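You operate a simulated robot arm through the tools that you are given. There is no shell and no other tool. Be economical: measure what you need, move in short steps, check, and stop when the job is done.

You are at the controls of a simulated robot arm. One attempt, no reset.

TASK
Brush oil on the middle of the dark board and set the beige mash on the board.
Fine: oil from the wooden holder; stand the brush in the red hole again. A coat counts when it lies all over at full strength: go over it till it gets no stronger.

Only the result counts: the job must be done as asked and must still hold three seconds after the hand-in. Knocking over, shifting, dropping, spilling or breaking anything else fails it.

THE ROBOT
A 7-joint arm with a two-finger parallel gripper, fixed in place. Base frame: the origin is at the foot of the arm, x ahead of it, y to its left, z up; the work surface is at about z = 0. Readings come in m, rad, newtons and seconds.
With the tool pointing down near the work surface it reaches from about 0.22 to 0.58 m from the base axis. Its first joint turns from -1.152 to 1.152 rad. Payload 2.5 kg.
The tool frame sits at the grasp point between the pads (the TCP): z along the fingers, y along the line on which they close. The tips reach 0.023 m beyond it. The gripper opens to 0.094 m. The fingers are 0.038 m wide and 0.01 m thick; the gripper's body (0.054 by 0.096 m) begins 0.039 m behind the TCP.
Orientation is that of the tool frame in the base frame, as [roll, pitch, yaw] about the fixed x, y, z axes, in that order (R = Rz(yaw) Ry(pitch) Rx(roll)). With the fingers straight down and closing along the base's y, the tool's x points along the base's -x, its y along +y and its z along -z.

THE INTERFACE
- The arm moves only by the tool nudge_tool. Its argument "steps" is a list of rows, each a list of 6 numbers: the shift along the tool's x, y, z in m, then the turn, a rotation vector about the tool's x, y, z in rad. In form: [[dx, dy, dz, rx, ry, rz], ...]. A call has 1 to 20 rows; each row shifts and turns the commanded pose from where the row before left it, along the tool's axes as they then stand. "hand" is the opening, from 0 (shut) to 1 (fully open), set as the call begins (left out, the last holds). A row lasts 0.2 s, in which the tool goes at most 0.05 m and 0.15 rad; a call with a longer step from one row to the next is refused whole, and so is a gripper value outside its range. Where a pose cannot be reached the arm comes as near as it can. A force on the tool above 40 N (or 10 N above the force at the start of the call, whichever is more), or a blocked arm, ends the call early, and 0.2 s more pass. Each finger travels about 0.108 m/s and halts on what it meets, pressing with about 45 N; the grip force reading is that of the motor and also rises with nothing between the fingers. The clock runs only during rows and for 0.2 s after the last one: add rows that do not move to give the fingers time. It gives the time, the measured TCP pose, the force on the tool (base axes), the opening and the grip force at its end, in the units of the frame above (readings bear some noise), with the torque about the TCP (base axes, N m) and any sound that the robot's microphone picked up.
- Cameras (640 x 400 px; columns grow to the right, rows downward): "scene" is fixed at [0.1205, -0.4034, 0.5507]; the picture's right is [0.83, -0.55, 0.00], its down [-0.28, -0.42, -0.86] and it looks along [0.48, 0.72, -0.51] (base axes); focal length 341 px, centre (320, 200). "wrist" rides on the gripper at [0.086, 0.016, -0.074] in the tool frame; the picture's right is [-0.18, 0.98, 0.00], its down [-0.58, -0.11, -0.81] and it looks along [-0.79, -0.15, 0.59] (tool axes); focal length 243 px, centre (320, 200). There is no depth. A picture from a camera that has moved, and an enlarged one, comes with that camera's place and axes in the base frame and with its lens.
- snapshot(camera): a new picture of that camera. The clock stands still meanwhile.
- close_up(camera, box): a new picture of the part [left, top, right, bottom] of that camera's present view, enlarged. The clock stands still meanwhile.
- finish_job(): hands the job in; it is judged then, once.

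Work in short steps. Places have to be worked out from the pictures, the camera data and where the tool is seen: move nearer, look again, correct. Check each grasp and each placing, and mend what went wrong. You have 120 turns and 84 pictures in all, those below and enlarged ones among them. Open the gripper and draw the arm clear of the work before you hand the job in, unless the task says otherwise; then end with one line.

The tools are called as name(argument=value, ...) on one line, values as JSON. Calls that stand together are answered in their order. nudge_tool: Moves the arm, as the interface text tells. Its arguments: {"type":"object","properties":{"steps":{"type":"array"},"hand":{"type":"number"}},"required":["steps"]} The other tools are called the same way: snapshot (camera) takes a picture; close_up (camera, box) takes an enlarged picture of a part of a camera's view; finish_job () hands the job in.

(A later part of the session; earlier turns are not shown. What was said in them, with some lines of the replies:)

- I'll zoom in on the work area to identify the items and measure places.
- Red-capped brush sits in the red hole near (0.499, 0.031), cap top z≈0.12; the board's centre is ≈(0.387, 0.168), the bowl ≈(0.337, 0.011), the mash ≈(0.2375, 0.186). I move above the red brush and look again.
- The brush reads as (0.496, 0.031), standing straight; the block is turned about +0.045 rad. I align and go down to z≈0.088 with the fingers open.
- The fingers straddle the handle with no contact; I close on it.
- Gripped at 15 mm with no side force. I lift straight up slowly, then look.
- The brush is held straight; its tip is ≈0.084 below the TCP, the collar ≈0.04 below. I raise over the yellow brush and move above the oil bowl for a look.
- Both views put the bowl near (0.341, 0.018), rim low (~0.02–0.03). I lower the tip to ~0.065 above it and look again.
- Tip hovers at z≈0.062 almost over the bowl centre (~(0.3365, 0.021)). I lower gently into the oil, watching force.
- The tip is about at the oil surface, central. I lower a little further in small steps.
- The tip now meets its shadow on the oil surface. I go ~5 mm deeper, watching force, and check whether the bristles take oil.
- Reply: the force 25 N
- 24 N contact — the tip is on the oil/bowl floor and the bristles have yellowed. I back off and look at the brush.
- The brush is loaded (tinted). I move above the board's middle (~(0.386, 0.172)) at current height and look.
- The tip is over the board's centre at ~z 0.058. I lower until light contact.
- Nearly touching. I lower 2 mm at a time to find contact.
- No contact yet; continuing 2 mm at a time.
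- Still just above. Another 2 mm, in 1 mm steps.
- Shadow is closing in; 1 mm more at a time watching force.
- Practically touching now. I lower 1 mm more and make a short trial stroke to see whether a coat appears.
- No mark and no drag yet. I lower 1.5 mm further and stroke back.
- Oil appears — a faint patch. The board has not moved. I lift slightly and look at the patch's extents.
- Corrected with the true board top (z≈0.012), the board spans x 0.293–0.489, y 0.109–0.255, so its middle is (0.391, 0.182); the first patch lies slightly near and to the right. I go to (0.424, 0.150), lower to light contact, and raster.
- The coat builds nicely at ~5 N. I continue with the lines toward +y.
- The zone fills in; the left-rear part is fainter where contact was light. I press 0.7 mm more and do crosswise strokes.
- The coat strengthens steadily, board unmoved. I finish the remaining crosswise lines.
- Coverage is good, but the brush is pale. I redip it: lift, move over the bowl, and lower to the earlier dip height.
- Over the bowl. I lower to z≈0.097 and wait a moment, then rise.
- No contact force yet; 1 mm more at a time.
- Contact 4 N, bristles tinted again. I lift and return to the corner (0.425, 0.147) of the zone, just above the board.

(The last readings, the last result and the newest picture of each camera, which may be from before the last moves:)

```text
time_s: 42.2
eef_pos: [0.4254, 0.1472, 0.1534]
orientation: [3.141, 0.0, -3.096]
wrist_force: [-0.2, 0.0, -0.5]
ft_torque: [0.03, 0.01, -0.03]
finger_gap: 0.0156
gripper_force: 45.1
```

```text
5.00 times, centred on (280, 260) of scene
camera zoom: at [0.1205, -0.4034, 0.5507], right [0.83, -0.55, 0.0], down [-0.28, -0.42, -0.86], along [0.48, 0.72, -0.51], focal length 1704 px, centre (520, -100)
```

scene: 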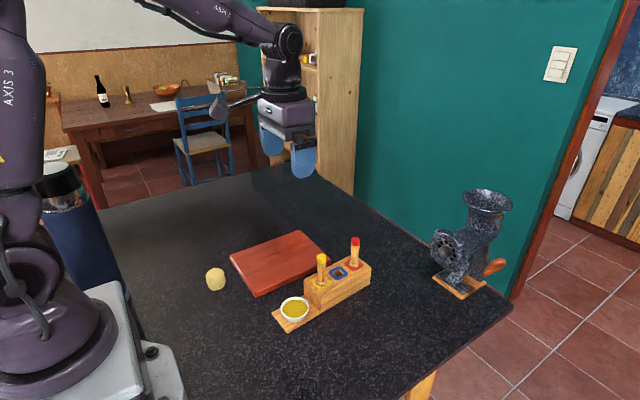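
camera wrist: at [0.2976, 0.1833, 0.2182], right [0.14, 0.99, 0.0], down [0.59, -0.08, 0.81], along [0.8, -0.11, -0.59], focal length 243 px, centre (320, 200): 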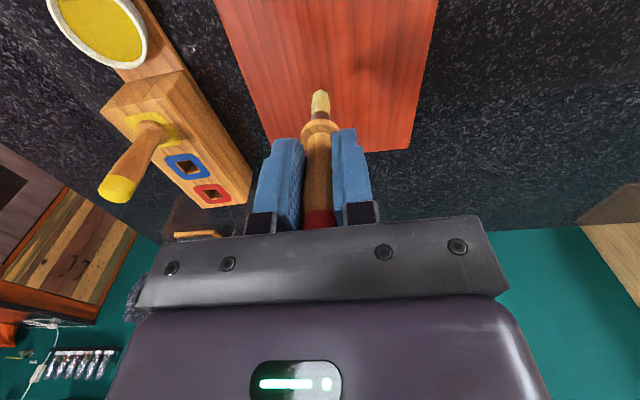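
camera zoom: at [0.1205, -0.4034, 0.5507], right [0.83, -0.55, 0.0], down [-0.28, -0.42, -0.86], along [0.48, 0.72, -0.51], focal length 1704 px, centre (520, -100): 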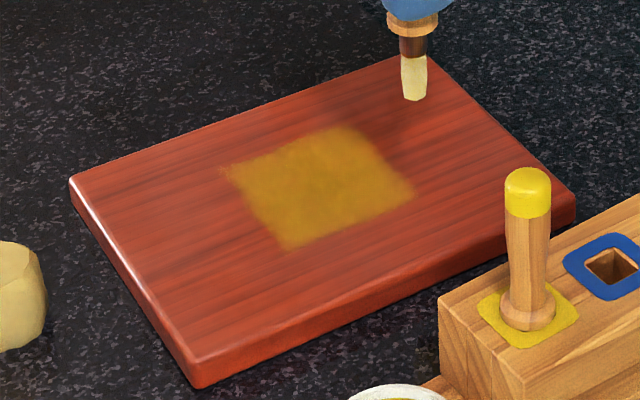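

The coat is even in a ~65 mm square. Fresh pass with a slightly wider extent and light contact.

nudge_tool(steps=[[0, 0, 0.04, 0, 0, 0], [0, 0, 0.0195, 0, 0, 0], [0.0247, 0, 0, 0, 0, 0], [0.0247, 0, 0, 0, 0, 0], [0.0247, 0, 0, 0, 0, 0], [0, 0.0103, 0, 0, 0, 0], [-0.0247, 0, 0, 0, 0, 0], [-0.0247, 0, 0, 0, 0, 0], [-0.0247, 0, 0, 0, 0, 0], [0, 0.0103, 0, 0, 0, 0], [0.0247, 0, 0, 0, 0, 0], [0.0247, 0, 0, 0, 0, 0], [0.0247, 0, 0, 0, 0, 0], [0, 0.0103, 0, 0, 0, 0], [-0.0247, 0, 0, 0, 0, 0], [-0.0247, 0, 0, 0, 0, 0], [-0.0247, 0, 0, 0, 0, 0], [0, 0.0103, 0, 0, 0, 0], [0, 0, 0, 0, 0, 0]])

close_up(camera="scene", box=[220, 220, 340, 300])

```text
time_s: 46.2
eef_pos: [0.4238, 0.1895, 0.0938]
orientation: [3.141, 0.0, -3.096]
wrist_force: [-0.1, 0.2, -0.2]
ft_torque: [-0.03, -0.04, -0.02]
finger_gap: 0.0155
gripper_force: 45.7
```

```text
5.00 times, centred on (280, 260) of scene
camera zoom: at [0.1205, -0.4034, 0.5507], right [0.83, -0.55, 0.0], down [-0.28, -0.42, -0.86], along [0.48, 0.72, -0.51], focal length 1704 px, centre (520, -100)
```

zoom: 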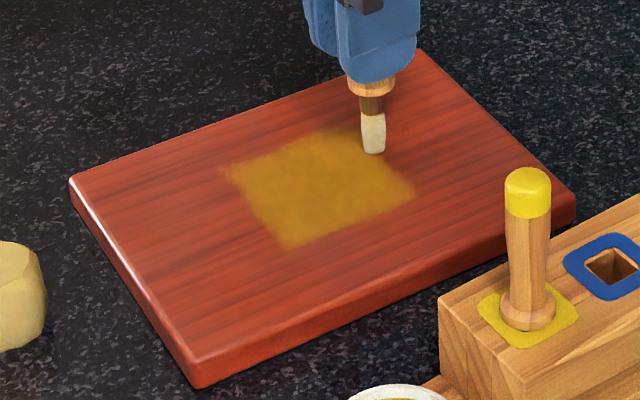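

Force is ~0, so this pass was barely touching. I lower 1 mm and finish the remaining lines.

nudge_tool(steps=[[0, 0, 0.001, 0, 0, 0], [0.0247, 0, 0, 0, 0, 0], [0.0247, 0, 0, 0, 0, 0], [0.0247, 0, 0, 0, 0, 0], [0, 0.0103, 0, 0, 0, 0]])

```text
time_s: 47.4
eef_pos: [0.3484, 0.1953, 0.0951]
orientation: [-3.139, 0.001, -3.098]
wrist_force: [-0.3, -6.7, 15.8]
ft_torque: [-0.45, -0.02, -0.03]
finger_gap: 0.0155
gripper_force: 44.8
```

Now 16 N; I ease 0.6 mm and carry on to the far edge.

nudge_tool(steps=[[-0.0247, 0, -0.0006, 0, 0, 0], [-0.0247, 0, 0, 0, 0, 0], [-0.0247, 0, 0, 0, 0, 0], [0, 0.0103, 0, 0, 0, 0], [0.0247, 0, 0, 0, 0, 0], [0.0247, 0, 0, 0, 0, 0], [0.0247, 0, 0, 0, 0, 0], [0, 0.0103, 0, 0, 0, 0], [-0.0247, 0, 0, 0, 0, 0], [-0.0247, 0, 0, 0, 0, 0], [-0.0247, 0, 0, 0, 0, 0], [0, 0, 0, 0, 0, 0]])

close_up(camera="scene", box=[220, 220, 340, 300])

```text
time_s: 50.0
eef_pos: [0.4218, 0.2209, 0.095]
orientation: [-3.142, 0.0, -3.096]
wrist_force: [-2.2, 0.1, 4.9]
ft_torque: [-0.02, 0.12, 0.02]
finger_gap: 0.0156
gripper_force: 44.8
```

```text
5.00 times, centred on (280, 260) of scene
camera zoom: at [0.1205, -0.4034, 0.5507], right [0.83, -0.55, 0.0], down [-0.28, -0.42, -0.86], along [0.48, 0.72, -0.51], focal length 1704 px, centre (520, -100)
```

zoom: 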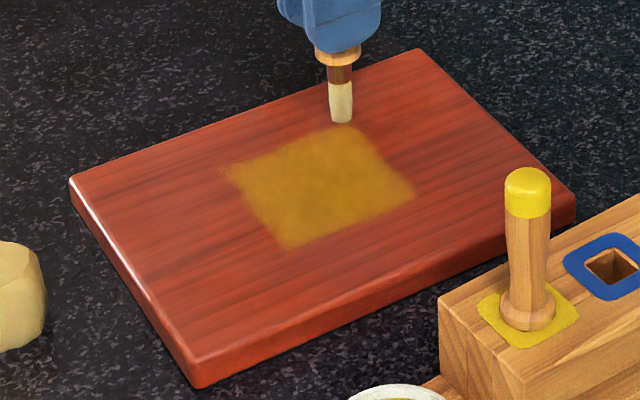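

The coat stays bounded to a square zone — its size is now clear. One more full crosswise pass in contact to bring all to full strength.

nudge_tool(steps=[[0, -0.0247, 0, 0, 0, 0], [0, -0.0247, 0, 0, 0, 0], [0, -0.0247, 0, 0, 0, 0], [0.0103, 0, 0, 0, 0, 0], [0, 0.0247, 0, 0, 0, 0], [0, 0.0247, 0, 0, 0, 0], [0, 0.0247, 0, 0, 0, 0], [0.0103, 0, 0, 0, 0, 0], [0, -0.0247, 0, 0, 0, 0], [0, -0.0247, 0, 0, 0, 0], [0, -0.0247, 0, 0, 0, 0], [0.0103, 0, 0, 0, 0, 0], [0, 0.0247, 0, 0, 0, 0], [0, 0.0247, 0, 0, 0, 0], [0, 0.0247, 0, 0, 0, 0], [0.0103, 0, 0, 0, 0, 0]])

nudge_tool(steps=[[0, -0.0247, 0, 0, 0, 0], [0, -0.0247, 0, 0, 0, 0], [0, -0.0247, 0, 0, 0, 0], [0.0103, 0, 0, 0, 0, 0], [0, 0.0247, 0, 0, 0, 0], [0, 0.0247, 0, 0, 0, 0], [0, 0.0247, 0, 0, 0, 0], [0.0103, 0, 0, 0, 0, 0], [0, -0.0247, 0, 0, 0, 0], [0, -0.0247, 0, 0, 0, 0], [0, -0.0247, 0, 0, 0, 0], [0.0103, 0, 0, 0, 0, 0], [0, 0.0247, 0, 0, 0, 0], [0, 0.0247, 0, 0, 0, 0], [0, 0.0247, 0, 0, 0, 0], [0, 0, 0, 0, 0, 0]])

close_up(camera="scene", box=[220, 220, 340, 300])

```text
time_s: 53.4
eef_pos: [0.3813, 0.2198, 0.0953]
orientation: [3.141, 0.0, -3.096]
wrist_force: [1.9, 0.4, 2.3]
ft_torque: [0.01, -0.05, -0.01]
finger_gap: 0.0153
gripper_force: 44.3
```

```text
time_s: 56.8
eef_pos: [0.3507, 0.2177, 0.0959]
orientation: [3.141, 0.002, -3.096]
wrist_force: [-0.8, -2.7, 6.9]
ft_torque: [-0.19, -0.02, -0.06]
finger_gap: 0.0154
gripper_force: 45.1
```

```text
5.00 times, centred on (280, 260) of scene
camera zoom: at [0.1205, -0.4034, 0.5507], right [0.83, -0.55, 0.0], down [-0.28, -0.42, -0.86], along [0.48, 0.72, -0.51], focal length 1704 px, centre (520, -100)
```

zoom: 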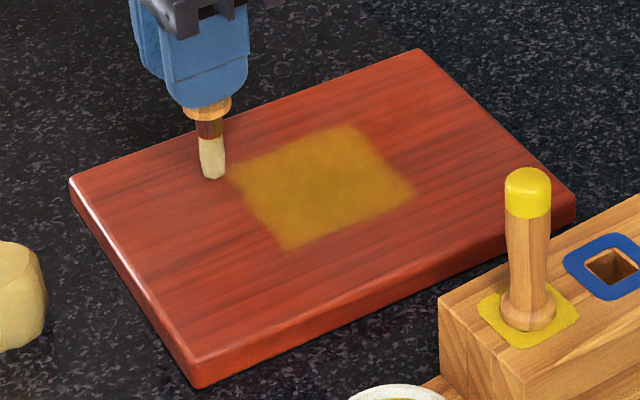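

The colour no longer visibly changes. I lift and take a sharper look at evenness.

nudge_tool(steps=[[0, 0, -0.045, 0, 0, 0], [0.03, 0, -0.035, 0, 0, 0], [0.03, 0, -0.02, 0, 0, 0], [0, 0, 0, 0, 0, 0]])

close_up(camera="scene", box=[255, 235, 311, 275])

close_up(camera="wrist", box=[200, 0, 440, 150])

```text
time_s: 57.8
eef_pos: [0.2897, 0.2143, 0.195]
orientation: [3.14, 0.001, -3.097]
wrist_force: [0.7, -0.3, -0.3]
ft_torque: [-0.01, 0.01, -0.01]
finger_gap: 0.0153
gripper_force: 45.0
```

```text
10.00 times, centred on (283, 255) of scene
camera zoom: at [0.1205, -0.4034, 0.5507], right [0.83, -0.55, 0.0], down [-0.28, -0.42, -0.86], along [0.48, 0.72, -0.51], focal length 3407 px, centre (690, -350)
```

zoom: 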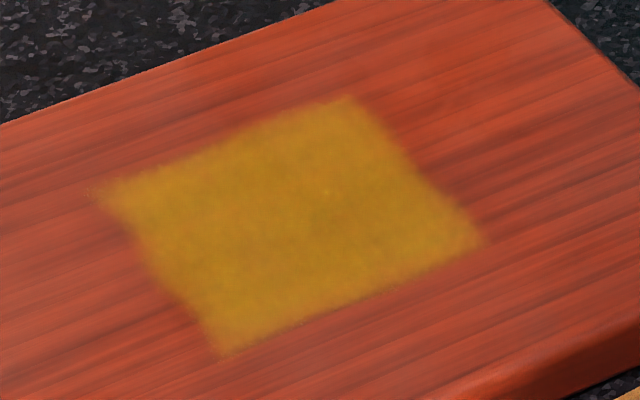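

```text
2.67 times, centred on (320, 75) of wrist
camera zoom: at [0.2018, 0.2252, 0.2684], right [0.14, 0.99, 0.0], down [0.59, -0.08, 0.81], along [0.8, -0.11, -0.59], focal length 647 px, centre (320, 533)
```

zoom: 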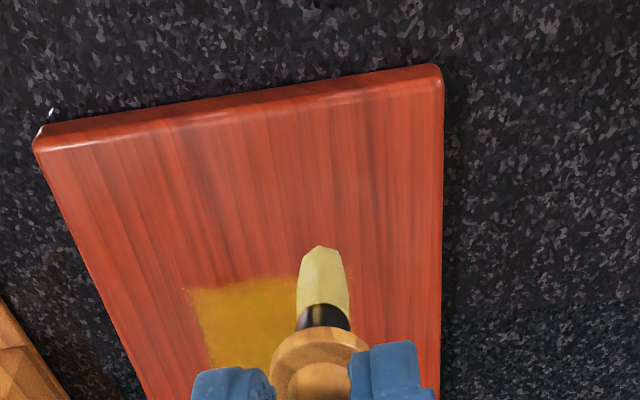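

The coat is even; only the rims are a little softer. The brush still carries oil, so I run a perimeter loop just inside the edges (x 0.358–0.424, y 0.154–0.217).

nudge_tool(steps=[[-0.0342, 0, 0, 0, 0, 0], [-0.0342, 0, 0, 0, 0, 0], [0, 0, 0.04, 0, 0, 0], [0, 0, 0.04, 0, 0, 0], [0, 0, 0.02, 0, 0, 0], [-0.022, -0.001, 0, 0, 0, 0], [-0.022, -0.001, 0, 0, 0, 0], [-0.022, -0.001, 0, 0, 0, 0], [0.0009, -0.021, 0, 0, 0, 0], [0.0009, -0.021, 0, 0, 0, 0], [0.0009, -0.021, 0, 0, 0, 0], [0.022, 0.001, 0, 0, 0, 0], [0.022, 0.001, 0, 0, 0, 0], [0.022, 0.001, 0, 0, 0, 0], [-0.0009, 0.021, 0, 0, 0, 0], [-0.0009, 0.021, 0, 0, 0, 0], [-0.0009, 0.021, 0, 0, 0, 0]])

```text
time_s: 61.4
eef_pos: [0.3584, 0.2173, 0.0955]
orientation: [-3.14, -0.001, -3.098]
wrist_force: [-0.8, -0.1, -0.3]
ft_torque: [0.0, -0.03, -0.04]
finger_gap: 0.0155
gripper_force: 44.9
```

Force near zero at the end, so I lower 0.7 mm and repeat the loop.

nudge_tool(steps=[[0, 0, 0.0007, 0, 0, 0], [-0.022, -0.001, 0, 0, 0, 0], [-0.022, -0.001, 0, 0, 0, 0], [-0.022, -0.001, 0, 0, 0, 0], [0.0009, -0.021, 0, 0, 0, 0], [0.0009, -0.021, 0, 0, 0, 0], [0.0009, -0.021, 0, 0, 0, 0]])

nudge_tool(steps=[[0.022, 0.001, 0, 0, 0, 0], [0.022, 0.001, 0, 0, 0, 0], [0.022, 0.001, 0, 0, 0, 0], [-0.0009, 0.021, 0, 0, 0, 0], [-0.0009, 0.021, 0, 0, 0, 0], [-0.0009, 0.021, 0, 0, 0, 0], [-0.008, -0.008, 0, 0, 0, 0], [-0.025, -0.001, 0, 0, 0, 0], [-0.025, -0.001, 0, 0, 0, 0], [0.0009, -0.024, 0, 0, 0, 0], [0.0009, -0.023, 0, 0, 0, 0], [0.025, 0.001, 0, 0, 0, 0], [0.025, 0.001, 0, 0, 0, 0], [-0.0009, 0.023, 0, 0, 0, 0], [-0.0009, 0.024, 0, 0, 0, 0]])

close_up(camera="scene", box=[255, 235, 311, 275])

```text
time_s: 63.0
eef_pos: [0.426, 0.154, 0.0954]
orientation: [-3.141, 0.0, -3.097]
wrist_force: [0.7, 3.4, 9.2]
ft_torque: [0.28, -0.13, 0.03]
finger_gap: 0.0154
gripper_force: 44.7
```

```text
time_s: 66.2
eef_pos: [0.3666, 0.2088, 0.0951]
orientation: [3.141, 0.0, -3.099]
wrist_force: [-0.8, -2.9, 9.8]
ft_torque: [-0.27, -0.05, 0.0]
finger_gap: 0.0154
gripper_force: 45.0
```

```text
10.00 times, centred on (283, 255) of scene
camera zoom: at [0.1205, -0.4035, 0.5507], right [0.83, -0.55, 0.0], down [-0.28, -0.42, -0.86], along [0.48, 0.72, -0.51], focal length 3407 px, centre (690, -350)
```

zoom: 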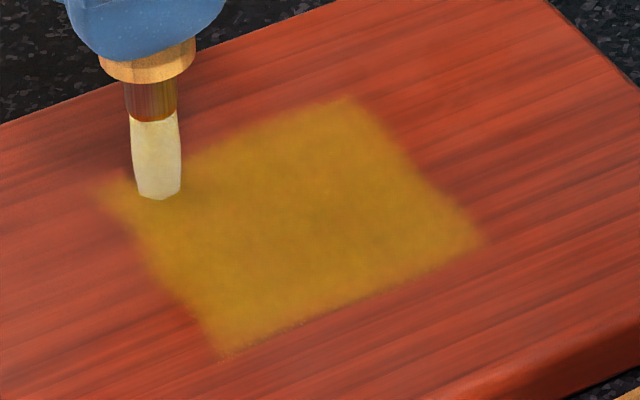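

Strength is unchanged after further passes. One last raster over the interior in firm contact for certainty.

nudge_tool(steps=[[-0.025, -0.001, 0, 0, 0, 0], [-0.025, -0.001, 0, 0, 0, 0], [0, -0.009, 0, 0, 0, 0], [0.025, 0.001, 0, 0, 0, 0], [0.025, 0.001, 0, 0, 0, 0], [0, -0.009, 0, 0, 0, 0], [-0.025, -0.001, 0, 0, 0, 0], [-0.025, -0.001, 0, 0, 0, 0], [0, -0.009, 0, 0, 0, 0], [0.025, 0.001, 0, 0, 0, 0], [0.025, 0.001, 0, 0, 0, 0], [0, -0.009, 0, 0, 0, 0], [-0.025, -0.001, 0, 0, 0, 0], [-0.025, -0.001, 0, 0, 0, 0], [0, -0.009, 0, 0, 0, 0], [0.025, 0.001, 0, 0, 0, 0], [0.025, 0.001, 0, 0, 0, 0], [0, 0, 0, 0, 0, 0]])

nudge_tool(steps=[[0, 0, -0.045, 0, 0, 0], [0, 0, -0.045, 0, 0, 0], [0, 0, -0.045, 0, 0, 0], [0, 0, 0, 0, 0, 0]])

close_up(camera="scene", box=[255, 235, 311, 275])

```text
time_s: 70.0
eef_pos: [0.3674, 0.1648, 0.0948]
orientation: [-3.141, 0.001, -3.097]
wrist_force: [2.5, 0.5, 4.4]
ft_torque: [-0.02, -0.17, 0.02]
finger_gap: 0.0154
gripper_force: 45.2
```

```text
time_s: 71.0
eef_pos: [0.3683, 0.1638, 0.2297]
orientation: [3.141, 0.0, -3.095]
wrist_force: [-1.1, 0.1, 0.1]
ft_torque: [0.02, 0.01, 0.01]
finger_gap: 0.0152
gripper_force: 44.5
```

```text
10.00 times, centred on (283, 255) of scene
camera zoom: at [0.1205, -0.4034, 0.5507], right [0.83, -0.55, 0.0], down [-0.28, -0.42, -0.86], along [0.48, 0.72, -0.51], focal length 3407 px, centre (690, -350)
```

zoom: 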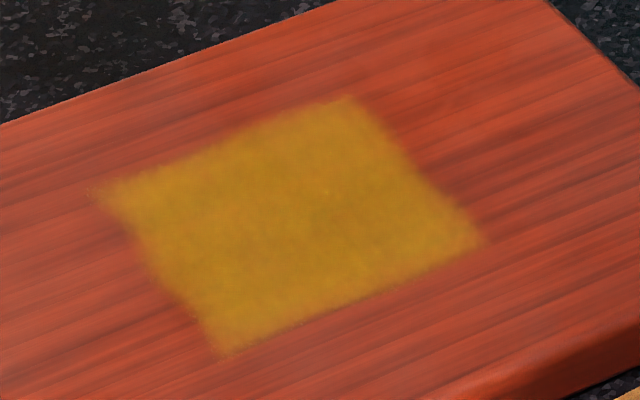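

The coat is unchanged from before: full strength. Now I carry the brush back above the red hole (0.4966, 0.0312).

nudge_tool(steps=[[-0.0244, -0.0277, 0, 0, 0, 0], [-0.0244, -0.0277, 0, 0, 0, 0], [-0.0244, -0.0277, 0, 0, 0, 0], [-0.0245, -0.0276, 0, 0, 0, 0], [-0.0245, -0.0276, 0, 0, 0, 0], [0, 0, 0.03, 0, 0, 0], [0, 0, 0.03, 0, 0, 0], [0, 0, 0, 0, 0, 0]])

close_up(camera="wrist", box=[240, 0, 400, 140])

close_up(camera="scene", box=[300, 200, 400, 280])

```text
time_s: 72.8
eef_pos: [0.4979, 0.0317, 0.1689]
orientation: [3.139, 0.001, -3.095]
wrist_force: [0.6, 0.2, -0.5]
ft_torque: [-0.01, 0.03, 0.02]
finger_gap: 0.0156
gripper_force: 44.7
```

```text
2.86 times, centred on (320, 70) of wrist
camera zoom: at [0.4093, 0.0429, 0.2424], right [0.14, 0.99, 0.0], down [0.59, -0.08, 0.81], along [0.8, -0.11, -0.59], focal length 693 px, centre (320, 571)
```

zoom: 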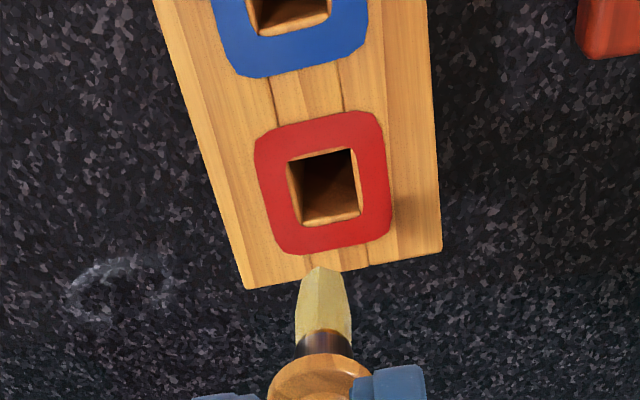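

```text
5.00 times, centred on (350, 240) of scene
camera zoom: at [0.1205, -0.4034, 0.5507], right [0.83, -0.55, 0.0], down [-0.28, -0.42, -0.86], along [0.48, 0.72, -0.51], focal length 1704 px, centre (170, 0)
```

zoom: 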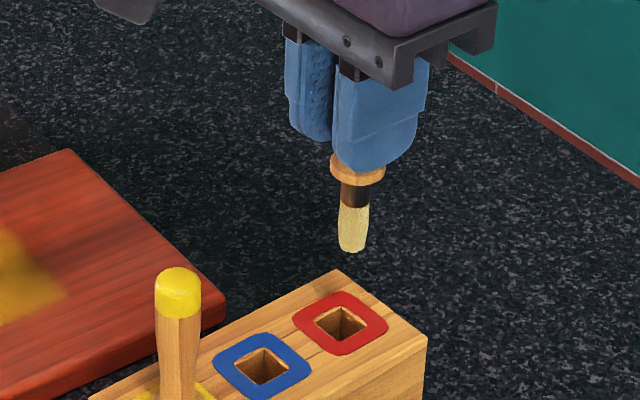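

Aligned to within a couple of mm. I lower until the tip is just above the hole and re-check.

nudge_tool(steps=[[0, 0, 0.015, 0, 0, 0], [0, 0, 0.013, 0, 0, 0], [0, 0, 0, 0, 0, 0]])

close_up(camera="wrist", box=[270, 40, 370, 120])

close_up(camera="scene", box=[310, 220, 390, 280])

```text
time_s: 73.6
eef_pos: [0.4977, 0.0315, 0.1413]
orientation: [-3.14, -0.001, -3.097]
wrist_force: [0.0, -0.3, 0.5]
ft_torque: [-0.01, -0.01, -0.01]
finger_gap: 0.0153
gripper_force: 44.9
```

```text
5.00 times, centred on (320, 80) of wrist
camera zoom: at [0.4095, 0.0428, 0.2146], right [0.14, 0.99, 0.0], down [0.59, -0.08, 0.81], along [0.8, -0.11, -0.59], focal length 1213 px, centre (320, 800)
```

zoom: 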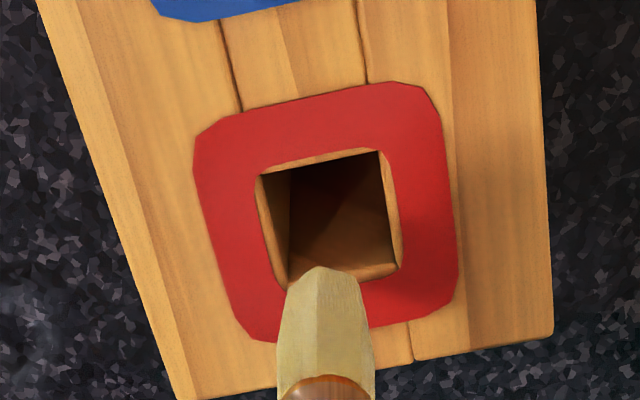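

```text
6.67 times, centred on (350, 250) of scene
camera zoom: at [0.1205, -0.4034, 0.5507], right [0.83, -0.55, 0.0], down [-0.28, -0.42, -0.86], along [0.48, 0.72, -0.51], focal length 2272 px, centre (120, -133)
```

zoom: 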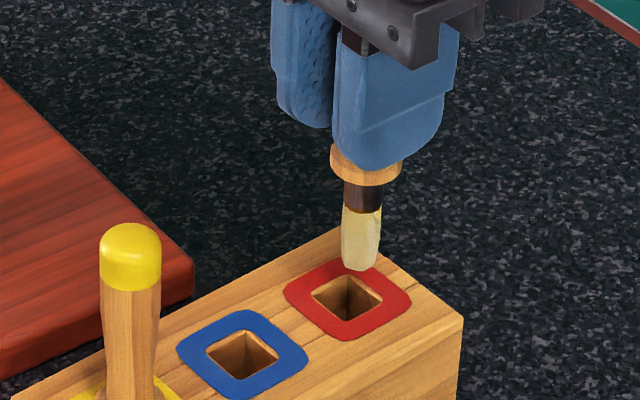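

Both views suggest the tip is ~3 mm off toward +x/−y from the hole's centre. I shift by (−0.0025, +0.0015), lower 6 mm and re-check.

nudge_tool(steps=[[0.0024, 0.0016, 0, 0, 0, 0], [0, 0, 0.006, 0, 0, 0], [0, 0, 0, 0, 0, 0], [0, 0, 0, 0, 0, 0]])

close_up(camera="wrist", box=[270, 40, 370, 120])

close_up(camera="scene", box=[310, 220, 390, 280])

```text
time_s: 74.6
eef_pos: [0.4947, 0.0347, 0.1348]
orientation: [-3.141, 0.001, -3.095]
wrist_force: [0.6, -0.4, 0.3]
ft_torque: [0.03, 0.0, -0.02]
finger_gap: 0.0152
gripper_force: 44.7
```

```text
5.00 times, centred on (320, 80) of wrist
camera zoom: at [0.4066, 0.0449, 0.2089], right [0.14, 0.99, 0.0], down [0.59, -0.08, 0.81], along [0.8, -0.11, -0.59], focal length 1213 px, centre (320, 800)
```

zoom: 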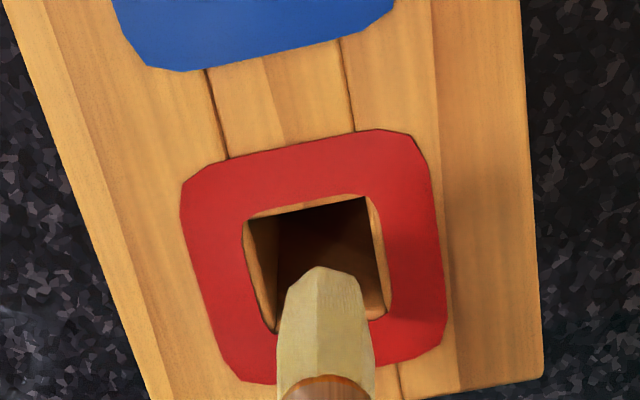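

```text
6.67 times, centred on (350, 250) of scene
camera zoom: at [0.1205, -0.4034, 0.5507], right [0.83, -0.55, 0.0], down [-0.28, -0.42, -0.86], along [0.48, 0.72, -0.51], focal length 2272 px, centre (120, -133)
```

zoom: 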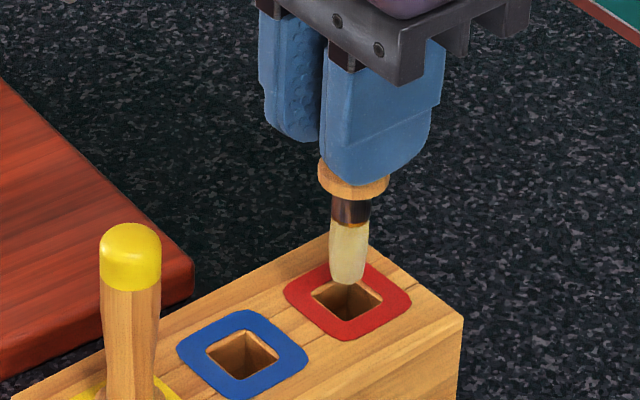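

Tip is now centred over the hole in both views (maybe 1 mm toward the base). I nudge +0.0008 in x and lower into the hole gently.

nudge_tool(steps=[[-0.0008, 0, 0.005, 0, 0, 0], [0, 0, 0.006, 0, 0, 0], [0, 0, 0, 0, 0, 0]])

close_up(camera="wrist", box=[270, 40, 370, 120])

close_up(camera="scene", box=[310, 220, 390, 280])

```text
time_s: 75.4
eef_pos: [0.4964, 0.0335, 0.1245]
orientation: [-3.141, 0.0, -3.095]
wrist_force: [-0.2, 0.3, -1.0]
ft_torque: [0.01, 0.01, -0.01]
finger_gap: 0.0151
gripper_force: 44.8
```

```text
5.00 times, centred on (320, 80) of wrist
camera zoom: at [0.4077, 0.0448, 0.198], right [0.14, 0.99, 0.0], down [0.59, -0.08, 0.81], along [0.8, -0.11, -0.59], focal length 1213 px, centre (320, 800)
```

zoom: 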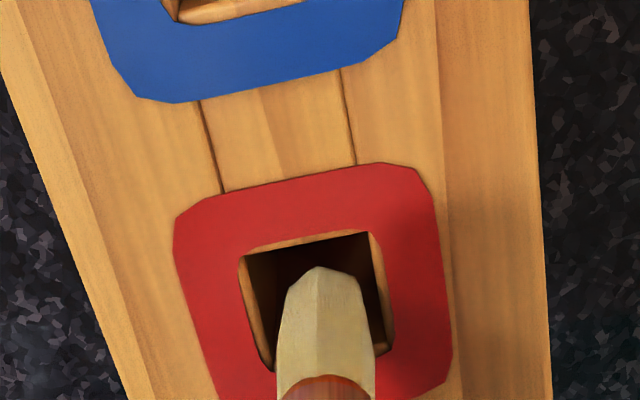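

```text
6.67 times, centred on (350, 250) of scene
camera zoom: at [0.1205, -0.4034, 0.5507], right [0.83, -0.55, 0.0], down [-0.28, -0.42, -0.86], along [0.48, 0.72, -0.51], focal length 2272 px, centre (120, -133)
```

zoom: 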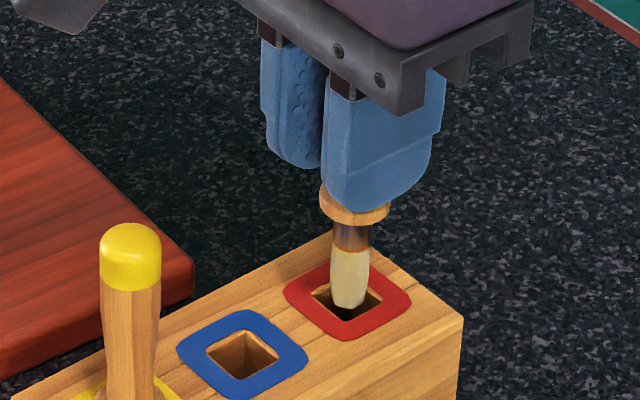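

The tip is entering the hole cleanly, no force. I continue down in 1 cm steps.

nudge_tool(steps=[[0, 0, 0.008, 0, 0, 0], [0, 0, 0.008, 0, 0, 0], [0, 0, 0.008, 0, 0, 0], [0, 0, 0, 0, 0, 0]])

close_up(camera="scene", box=[310, 220, 390, 280])

```text
time_s: 76.4
eef_pos: [0.4948, 0.0336, 0.1006]
orientation: [-3.141, -0.001, -3.096]
wrist_force: [-0.2, -0.4, -0.4]
ft_torque: [0.0, -0.02, 0.01]
finger_gap: 0.0154
gripper_force: 45.4
```

```text
6.67 times, centred on (350, 250) of scene
camera zoom: at [0.1205, -0.4034, 0.5507], right [0.83, -0.55, 0.0], down [-0.28, -0.42, -0.86], along [0.48, 0.72, -0.51], focal length 2272 px, centre (120, -133)
```

zoom: 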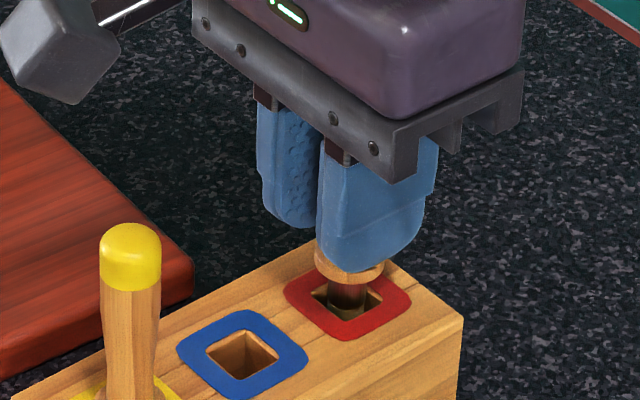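

Sliding in freely. Another 10 mm, then 1 mm steps until the collar seats.

nudge_tool(steps=[[0, 0, 0.005, 0, 0, 0], [0, 0, 0.004, 0, 0, 0], [0, 0, 0.002, 0, 0, 0], [0, 0, 0, 0, 0, 0]])

close_up(camera="scene", box=[310, 220, 390, 280])

```text
time_s: 77.4
eef_pos: [0.4961, 0.0333, 0.089]
orientation: [3.142, -0.002, -3.096]
wrist_force: [-0.4, -1.1, -0.1]
ft_torque: [0.01, -0.02, 0.0]
finger_gap: 0.0153
gripper_force: 45.2
```

```text
6.67 times, centred on (350, 250) of scene
camera zoom: at [0.1205, -0.4034, 0.5507], right [0.83, -0.55, 0.0], down [-0.28, -0.42, -0.86], along [0.48, 0.72, -0.51], focal length 2272 px, centre (120, -133)
```

zoom: 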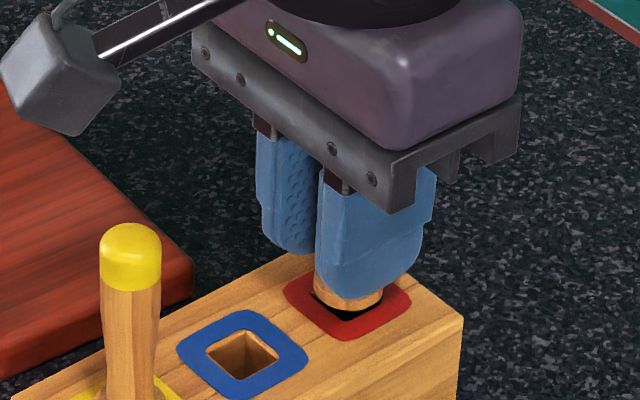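

A small gap remains under the collar; easing down 1 mm at a time.

nudge_tool(steps=[[0, 0, 0.001, 0, 0, 0], [0, 0, 0.001, 0, 0, 0], [0, 0, 0, 0, 0, 0]])

```text
time_s: 78.2
eef_pos: [0.4945, 0.0348, 0.0862]
orientation: [-3.141, 0.002, -3.096]
wrist_force: [0.0, -0.3, 0.2]
ft_torque: [-0.03, 0.06, 0.05]
finger_gap: 0.0152
gripper_force: 44.9
```

nudge_tool(steps=[[0, 0, 0.001, 0, 0, 0], [0, 0, 0.001, 0, 0, 0], [0, 0, 0, 0, 0, 0]])

close_up(camera="scene", box=[310, 220, 390, 280])

```text
time_s: 79.0
eef_pos: [0.4964, 0.034, 0.086]
orientation: [3.14, 0.001, -3.097]
wrist_force: [-7.5, -0.7, 18.0]
ft_torque: [0.02, 0.1, 0.05]
finger_gap: 0.0154
gripper_force: 44.9
```

```text
6.67 times, centred on (350, 250) of scene
camera zoom: at [0.1204, -0.4034, 0.5507], right [0.83, -0.55, 0.0], down [-0.28, -0.42, -0.86], along [0.48, 0.72, -0.51], focal length 2272 px, centre (120, -133)
```

zoom: 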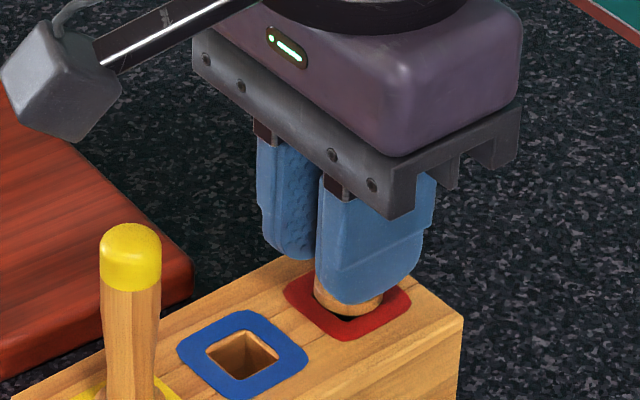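

Seated (18 N). I ease up 1 mm and shift −2 mm in y toward the original grasp pose to centre it, then check before release.

nudge_tool(steps=[[0, 0, -0.0015, 0, 0, 0], [0, -0.002, 0, 0, 0, 0], [0, 0, 0, 0, 0, 0]])

close_up(camera="scene", box=[325, 240, 381, 280])

close_up(camera="wrist", box=[240, 40, 400, 240])

```text
time_s: 79.8
eef_pos: [0.4957, 0.0313, 0.086]
orientation: [3.142, -0.001, -3.096]
wrist_force: [0.9, 1.6, 3.1]
ft_torque: [0.03, -0.06, 0.02]
finger_gap: 0.0152
gripper_force: 45.1
```

```text
10.00 times, centred on (353, 260) of scene
camera zoom: at [0.1205, -0.4034, 0.5507], right [0.83, -0.55, 0.0], down [-0.28, -0.42, -0.86], along [0.48, 0.72, -0.51], focal length 3407 px, centre (-10, -400)
```

zoom: 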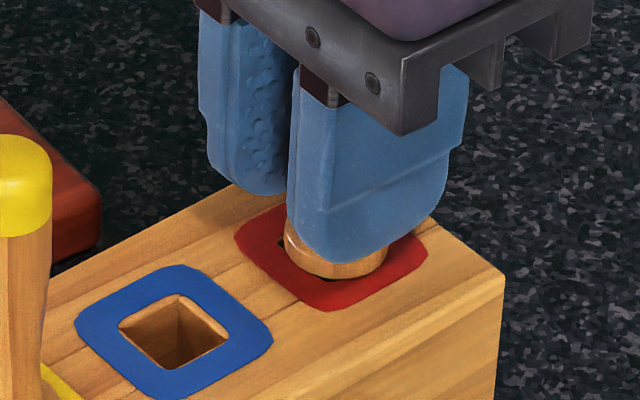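

```text
2.00 times, centred on (320, 140) of wrist
camera zoom: at [0.4075, 0.0433, 0.1602], right [0.14, 0.99, 0.0], down [0.59, -0.08, 0.81], along [0.8, -0.11, -0.59], focal length 485 px, centre (320, 320)
```

zoom: 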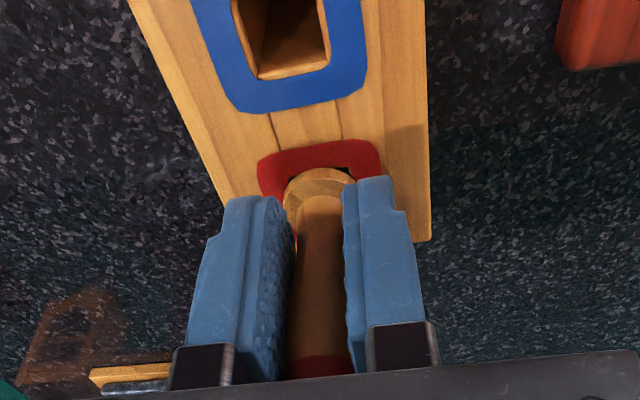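

Collar sits over the hole, 3 N. I release by opening the fingers.

nudge_tool(steps=[[0, 0, 0, 0, 0, 0], [0, 0, 0, 0, 0, 0], [0, 0, 0, 0, 0, 0]], hand=0.7)

nudge_tool(steps=[[0, 0, -0.02, 0, 0, 0], [0, 0, -0.03, 0, 0, 0], [0, 0, -0.04, 0, 0, 0], [0, 0, -0.04, 0, 0, 0], [0, 0, 0, 0, 0, 0]])

close_up(camera="scene", box=[300, 220, 400, 290])

```text
time_s: 80.6
eef_pos: [0.4955, 0.0314, 0.0869]
orientation: [3.14, 0.0, -3.097]
wrist_force: [0.7, -0.3, 0.4]
ft_torque: [-0.04, -0.01, 0.0]
finger_gap: 0.0655
gripper_force: 0.0
```

```text
time_s: 81.8
eef_pos: [0.4952, 0.0329, 0.2166]
orientation: [3.14, 0.0, -3.096]
wrist_force: [-0.1, 0.5, 0.0]
ft_torque: [0.02, 0.02, 0.01]
finger_gap: 0.066
gripper_force: 0.1
```

```text
5.71 times, centred on (350, 255) of scene
camera zoom: at [0.1205, -0.4034, 0.5507], right [0.83, -0.55, 0.0], down [-0.28, -0.42, -0.86], along [0.48, 0.72, -0.51], focal length 1947 px, centre (149, -114)
```

zoom: 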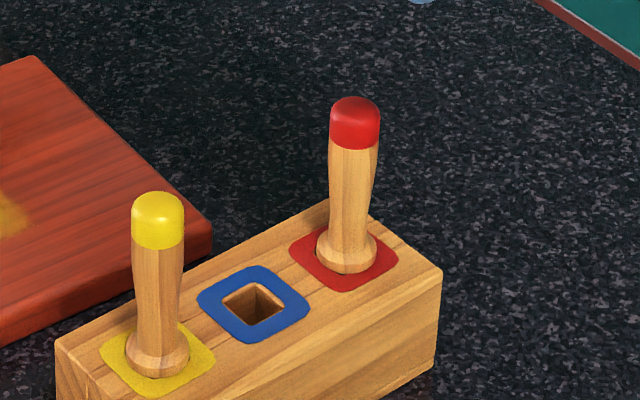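

The red brush stands upright in the red hole. Now the mash, ≈(0.233, 0.187), ~43 mm wide, ~37 mm tall: I move above it and look.

nudge_tool(steps=[[0.032, 0.0207, 0, 0, 0, 0], [0.032, 0.0207, 0, 0, 0, 0], [0.032, 0.0207, 0, 0, 0, 0], [0.032, 0.0207, 0, 0, 0, 0], [0.032, 0.0207, 0, 0, 0, 0], [0.032, 0.0207, 0, 0, 0, 0], [0.032, 0.0207, 0, 0, 0, 0], [0.032, 0.0207, 0, 0, 0, 0], [0, 0, 0.04, 0, 0, 0], [0, 0, 0, 0, 0, 0]], hand=1)

snapshot(camera="wrist")

close_up(camera="scene", box=[160, 190, 320, 310])

```text
time_s: 84.0
eef_pos: [0.2327, 0.1851, 0.1771]
orientation: [-3.141, 0.0, -3.097]
wrist_force: [0.3, -0.3, -0.8]
ft_torque: [0.03, 0.0, -0.02]
finger_gap: 0.094
gripper_force: 0.0
```

```text
23 pictures are left
camera wrist: at [0.1444, 0.1971, 0.2504], right [0.14, 0.99, 0.0], down [0.59, -0.08, 0.81], along [0.8, -0.11, -0.59], focal length 243 px, centre (320, 200)
```

wrist: 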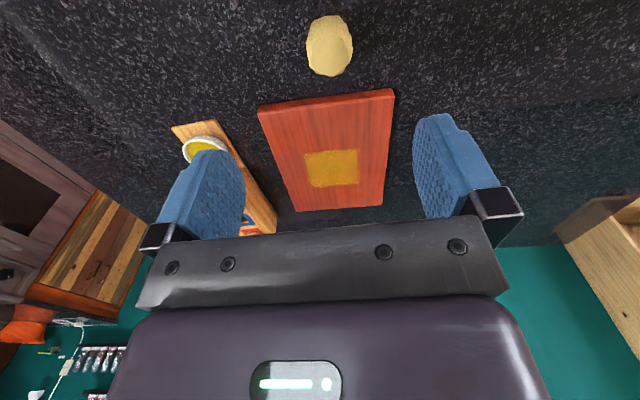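

```text
3.33 times, centred on (240, 250) of scene
camera zoom: at [0.1205, -0.4034, 0.5507], right [0.83, -0.55, 0.0], down [-0.28, -0.42, -0.86], along [0.48, 0.72, -0.51], focal length 1136 px, centre (587, 33)
```

zoom: 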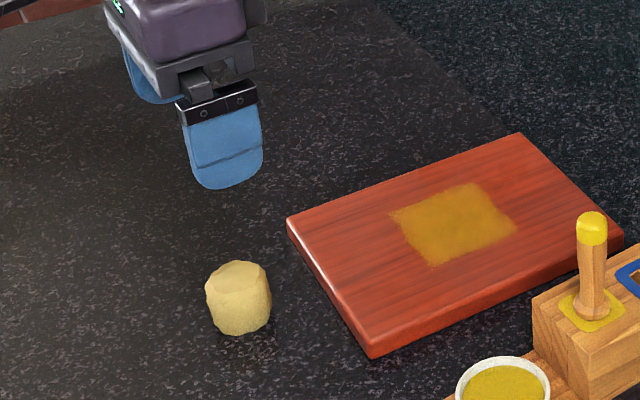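

Mash centre ≈(0.234, 0.190), ~42 mm wide; fingers have ample clearance. I descend to z≈0.03.

nudge_tool(steps=[[-0.0013, 0.005, 0.03, 0, 0, 0], [0, 0, 0.04, 0, 0, 0], [0, 0, 0.04, 0, 0, 0], [0, 0, 0.025, 0, 0, 0], [0, 0, 0.01, 0, 0, 0], [0, 0, 0, 0, 0, 0]])

close_up(camera="wrist", box=[160, 0, 520, 240])

close_up(camera="scene", box=[170, 220, 270, 300])

```text
time_s: 85.4
eef_pos: [0.2326, 0.1904, 0.0309]
orientation: [3.141, 0.001, -3.096]
wrist_force: [-0.1, 0.4, -0.7]
ft_torque: [0.04, -0.02, -0.01]
finger_gap: 0.0939
gripper_force: 0.0
```

```text
1.67 times, centred on (340, 120) of wrist
camera zoom: at [0.1454, 0.2025, 0.1048], right [0.14, 0.99, 0.0], down [0.59, -0.08, 0.81], along [0.8, -0.11, -0.59], focal length 404 px, centre (287, 333)
```

zoom: 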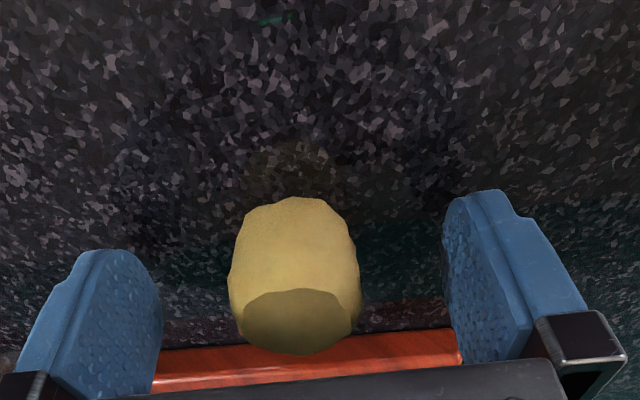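

```text
5.00 times, centred on (220, 260) of scene
camera zoom: at [0.1205, -0.4034, 0.5507], right [0.83, -0.55, 0.0], down [-0.28, -0.42, -0.86], along [0.48, 0.72, -0.51], focal length 1704 px, centre (820, -100)
```

zoom: 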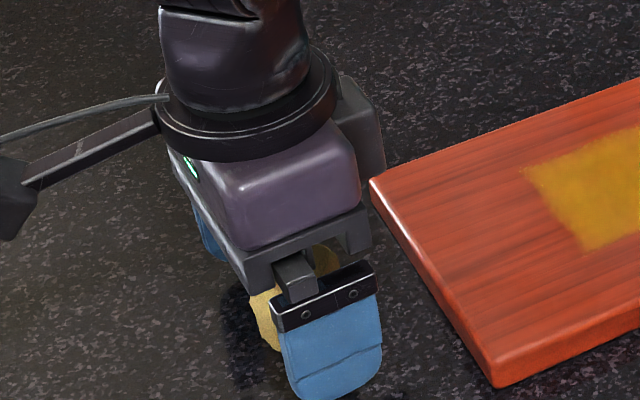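

The mash is centred between the fingers. As it may be soft, I close in stages, reading the grip force.

nudge_tool(steps=[[0, 0, 0, 0, 0, 0], [0, 0, 0, 0, 0, 0]], hand=0.46)

nudge_tool(steps=[[0, 0, 0, 0, 0, 0]], hand=0.42)

nudge_tool(steps=[[0, 0, 0, 0, 0, 0]], hand=0.39)

```text
time_s: 86.0
eef_pos: [0.2343, 0.1912, 0.0324]
orientation: [3.14, -0.001, -3.096]
wrist_force: [0.5, -0.1, -0.3]
ft_torque: [0.05, 0.01, -0.01]
finger_gap: 0.0434
gripper_force: 0.2
```

```text
time_s: 86.4
eef_pos: [0.2332, 0.1908, 0.0306]
orientation: [3.141, 0.001, -3.097]
wrist_force: [0.7, -1.0, 1.3]
ft_torque: [0.03, -0.01, 0.01]
finger_gap: 0.0416
gripper_force: 14.2
```

```text
time_s: 86.8
eef_pos: [0.2329, 0.1906, 0.0305]
orientation: [3.141, -0.001, -3.096]
wrist_force: [-0.3, 0.5, -0.3]
ft_torque: [0.01, -0.05, 0.01]
finger_gap: 0.0415
gripper_force: 13.3
```

It holds at 41.5 mm with ~13 N. I lift slowly and check.

nudge_tool(steps=[[0, 0, -0.01, 0, 0, 0], [0, 0, -0.02, 0, 0, 0], [0, 0, -0.03, 0, 0, 0], [0, 0, -0.03, 0, 0, 0], [0, 0, 0, 0, 0, 0]])

close_up(camera="scene", box=[170, 190, 310, 290])

```text
time_s: 88.0
eef_pos: [0.2328, 0.1898, 0.1224]
orientation: [3.14, 0.001, -3.097]
wrist_force: [-0.4, -1.1, -0.6]
ft_torque: [0.01, 0.01, -0.04]
finger_gap: 0.0414
gripper_force: 13.8
```

```text
4.00 times, centred on (240, 240) of scene
camera zoom: at [0.1205, -0.4034, 0.5507], right [0.83, -0.55, 0.0], down [-0.28, -0.42, -0.86], along [0.48, 0.72, -0.51], focal length 1363 px, centre (640, 40)
```

zoom: 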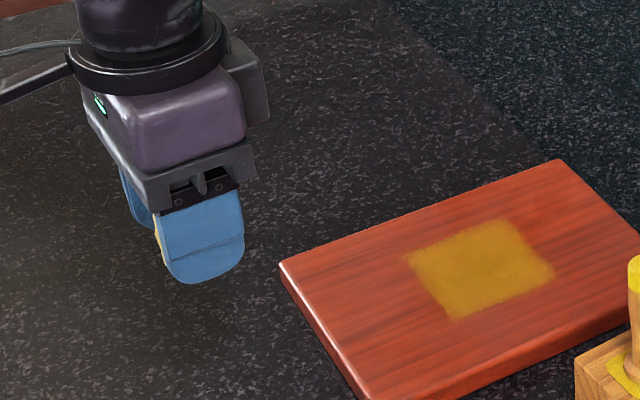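

The mash is held. I carry it over the clear strip of board at (0.325, 0.185), beside the coat, and lower to just above the board.

nudge_tool(steps=[[-0.0306, -0.003, 0, 0, 0, 0], [-0.0306, -0.003, 0, 0, 0, 0], [-0.0306, -0.003, 0, 0, 0, 0], [0, 0, 0, 0, 0, 0], [0, 0, 0.03, 0, 0, 0], [0, 0, 0.03, 0, 0, 0], [0, 0, 0.012, 0, 0, 0], [0, 0, 0, 0, 0, 0]])

close_up(camera="scene", box=[200, 205, 320, 295])

close_up(camera="wrist", box=[160, 0, 520, 240])

```text
time_s: 89.8
eef_pos: [0.3265, 0.1849, 0.0486]
orientation: [3.142, -0.001, -3.096]
wrist_force: [-0.2, 0.2, -0.9]
ft_torque: [0.02, -0.02, 0.06]
finger_gap: 0.0415
gripper_force: 14.2
```

```text
4.44 times, centred on (260, 250) of scene
camera zoom: at [0.1205, -0.4034, 0.5507], right [0.83, -0.55, 0.0], down [-0.28, -0.42, -0.86], along [0.48, 0.72, -0.51], focal length 1514 px, centre (587, -22)
```

zoom: 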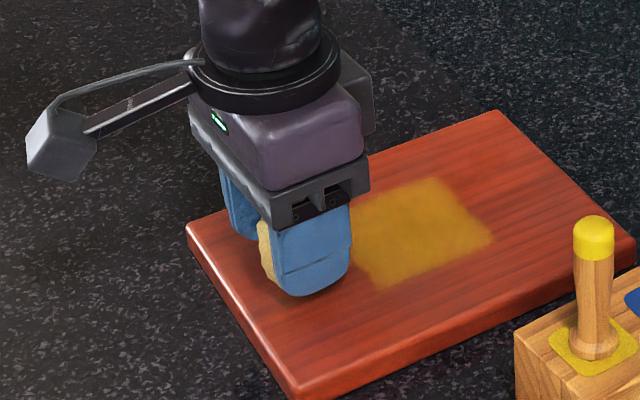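

```text
1.67 times, centred on (340, 120) of wrist
camera zoom: at [0.2382, 0.1972, 0.1231], right [0.14, 0.99, 0.0], down [0.59, -0.08, 0.81], along [0.8, -0.11, -0.59], focal length 404 px, centre (287, 333)
```

zoom: 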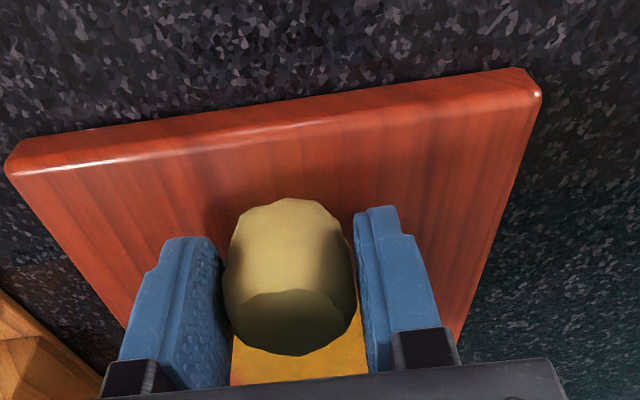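

Well placed over the board; I shift 3 mm toward the near edge and lower gently until contact.

nudge_tool(steps=[[0.003, 0, 0.001, 0, 0, 0], [0, 0, 0.002, 0, 0, 0], [0, 0, 0.0015, 0, 0, 0], [0, 0, 0, 0, 0, 0]])

```text
time_s: 90.8
eef_pos: [0.3242, 0.1861, 0.0481]
orientation: [-3.141, 0.002, -3.096]
wrist_force: [5.4, -2.0, 13.5]
ft_torque: [-0.07, -0.19, 0.01]
finger_gap: 0.0417
gripper_force: 14.3
```

Contact at 13.5 N: the mash is on the board. I ease up 1 mm and open slightly.

nudge_tool(steps=[[0, 0, -0.0015, 0, 0, 0], [0, 0, 0, 0, 0, 0]])

nudge_tool(steps=[[0, 0, 0, 0, 0, 0], [0, 0, 0, 0, 0, 0], [0, 0, 0, 0, 0, 0]], hand=0.9)

nudge_tool(steps=[[0, 0, -0.02, 0, 0, 0], [0, 0, -0.04, 0, 0, 0], [0, 0, -0.04, 0, 0, 0], [0, 0, -0.04, 0, 0, 0], [0, 0, -0.04, 0, 0, 0], [0, 0, 0, 0, 0, 0]])

close_up(camera="scene", box=[200, 200, 392, 320])

close_up(camera="wrist", box=[160, 0, 480, 200])

```text
time_s: 91.4
eef_pos: [0.3223, 0.1855, 0.0459]
orientation: [-3.14, -0.004, -3.097]
wrist_force: [-1.1, 0.8, -0.9]
ft_torque: [0.0, -0.01, -0.01]
finger_gap: 0.0415
gripper_force: 14.2
```

```text
time_s: 92.2
eef_pos: [0.3229, 0.185, 0.0469]
orientation: [-3.141, 0.001, -3.096]
wrist_force: [0.0, -0.2, -0.5]
ft_torque: [0.03, -0.04, 0.02]
finger_gap: 0.0847
gripper_force: 0.0
```

```text
time_s: 93.6
eef_pos: [0.3222, 0.1851, 0.2292]
orientation: [3.141, 0.0, -3.097]
wrist_force: [-0.1, -0.9, 0.9]
ft_torque: [-0.03, -0.01, 0.05]
finger_gap: 0.0846
gripper_force: 0.1
```

```text
3.33 times, centred on (296, 260) of scene
camera zoom: at [0.1205, -0.4034, 0.5507], right [0.83, -0.55, 0.0], down [-0.28, -0.42, -0.86], along [0.48, 0.72, -0.51], focal length 1136 px, centre (400, 0)
```

zoom: 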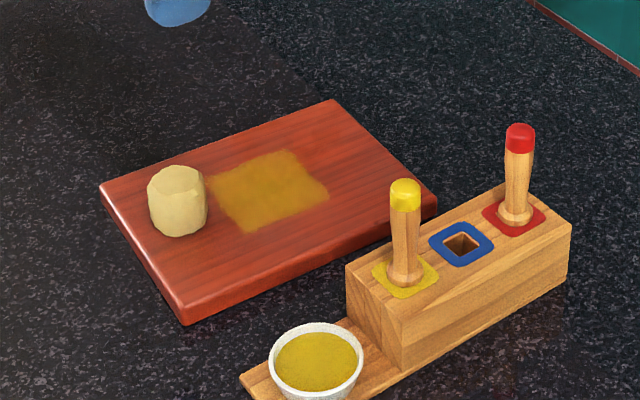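

```text
2.00 times, centred on (320, 100) of wrist
camera zoom: at [0.2349, 0.1967, 0.302], right [0.14, 0.99, 0.0], down [0.59, -0.08, 0.81], along [0.8, -0.11, -0.59], focal length 485 px, centre (320, 400)
```

zoom: 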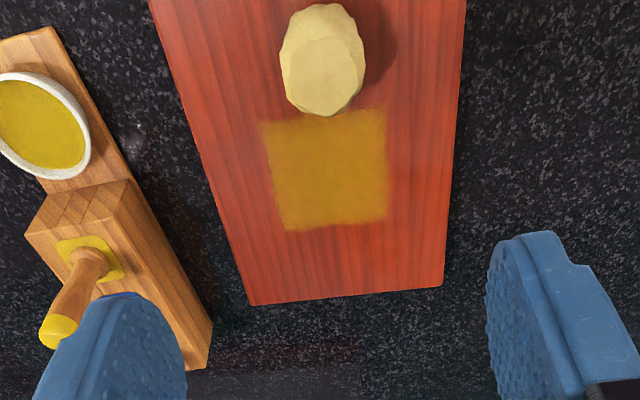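

Everything is in place. One last close look at the coat's evenness.

close_up(camera="wrist", box=[280, 45, 370, 120])

close_up(camera="scene", box=[255, 235, 311, 275])

```text
5.33 times, centred on (325, 82) of wrist
camera zoom: at [0.2349, 0.1967, 0.302], right [0.14, 0.99, 0.0], down [0.59, -0.08, 0.81], along [0.8, -0.11, -0.59], focal length 1294 px, centre (293, 827)
```

zoom: 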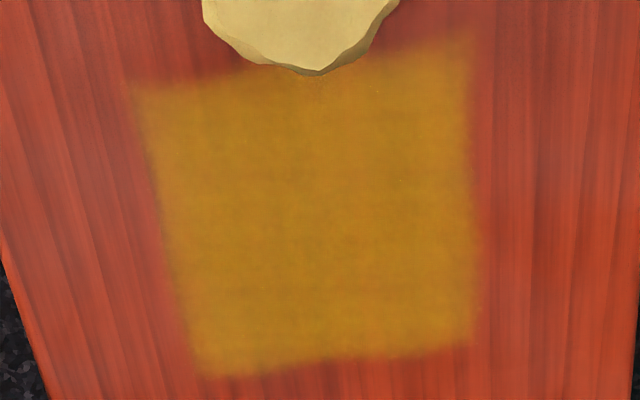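

```text
10.00 times, centred on (283, 255) of scene
camera zoom: at [0.1205, -0.4034, 0.5507], right [0.83, -0.55, 0.0], down [-0.28, -0.42, -0.86], along [0.48, 0.72, -0.51], focal length 3407 px, centre (690, -350)
```

zoom: 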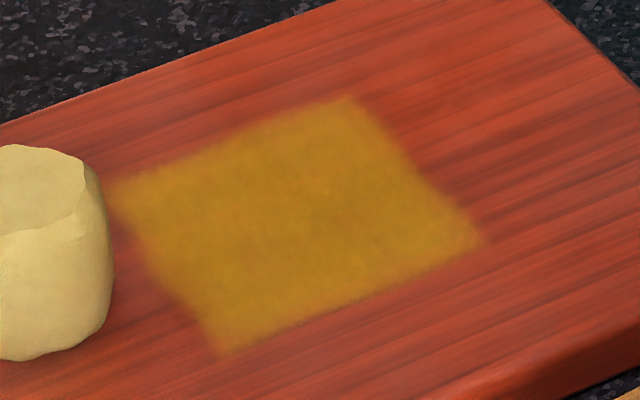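

The coat is even to the edges, the mash rests on the board, the red brush is back in the red hole and the arm is clear. I hand the job in.

finish_job()

```text
The job is handed in.
```

I oiled the middle of the board until the coat got no stronger, stood the brush back in the red hole, and set the mash on the board beside the oiled patch. Nothing looked knocked over or shifted, and the arm was clear when I handed it in.
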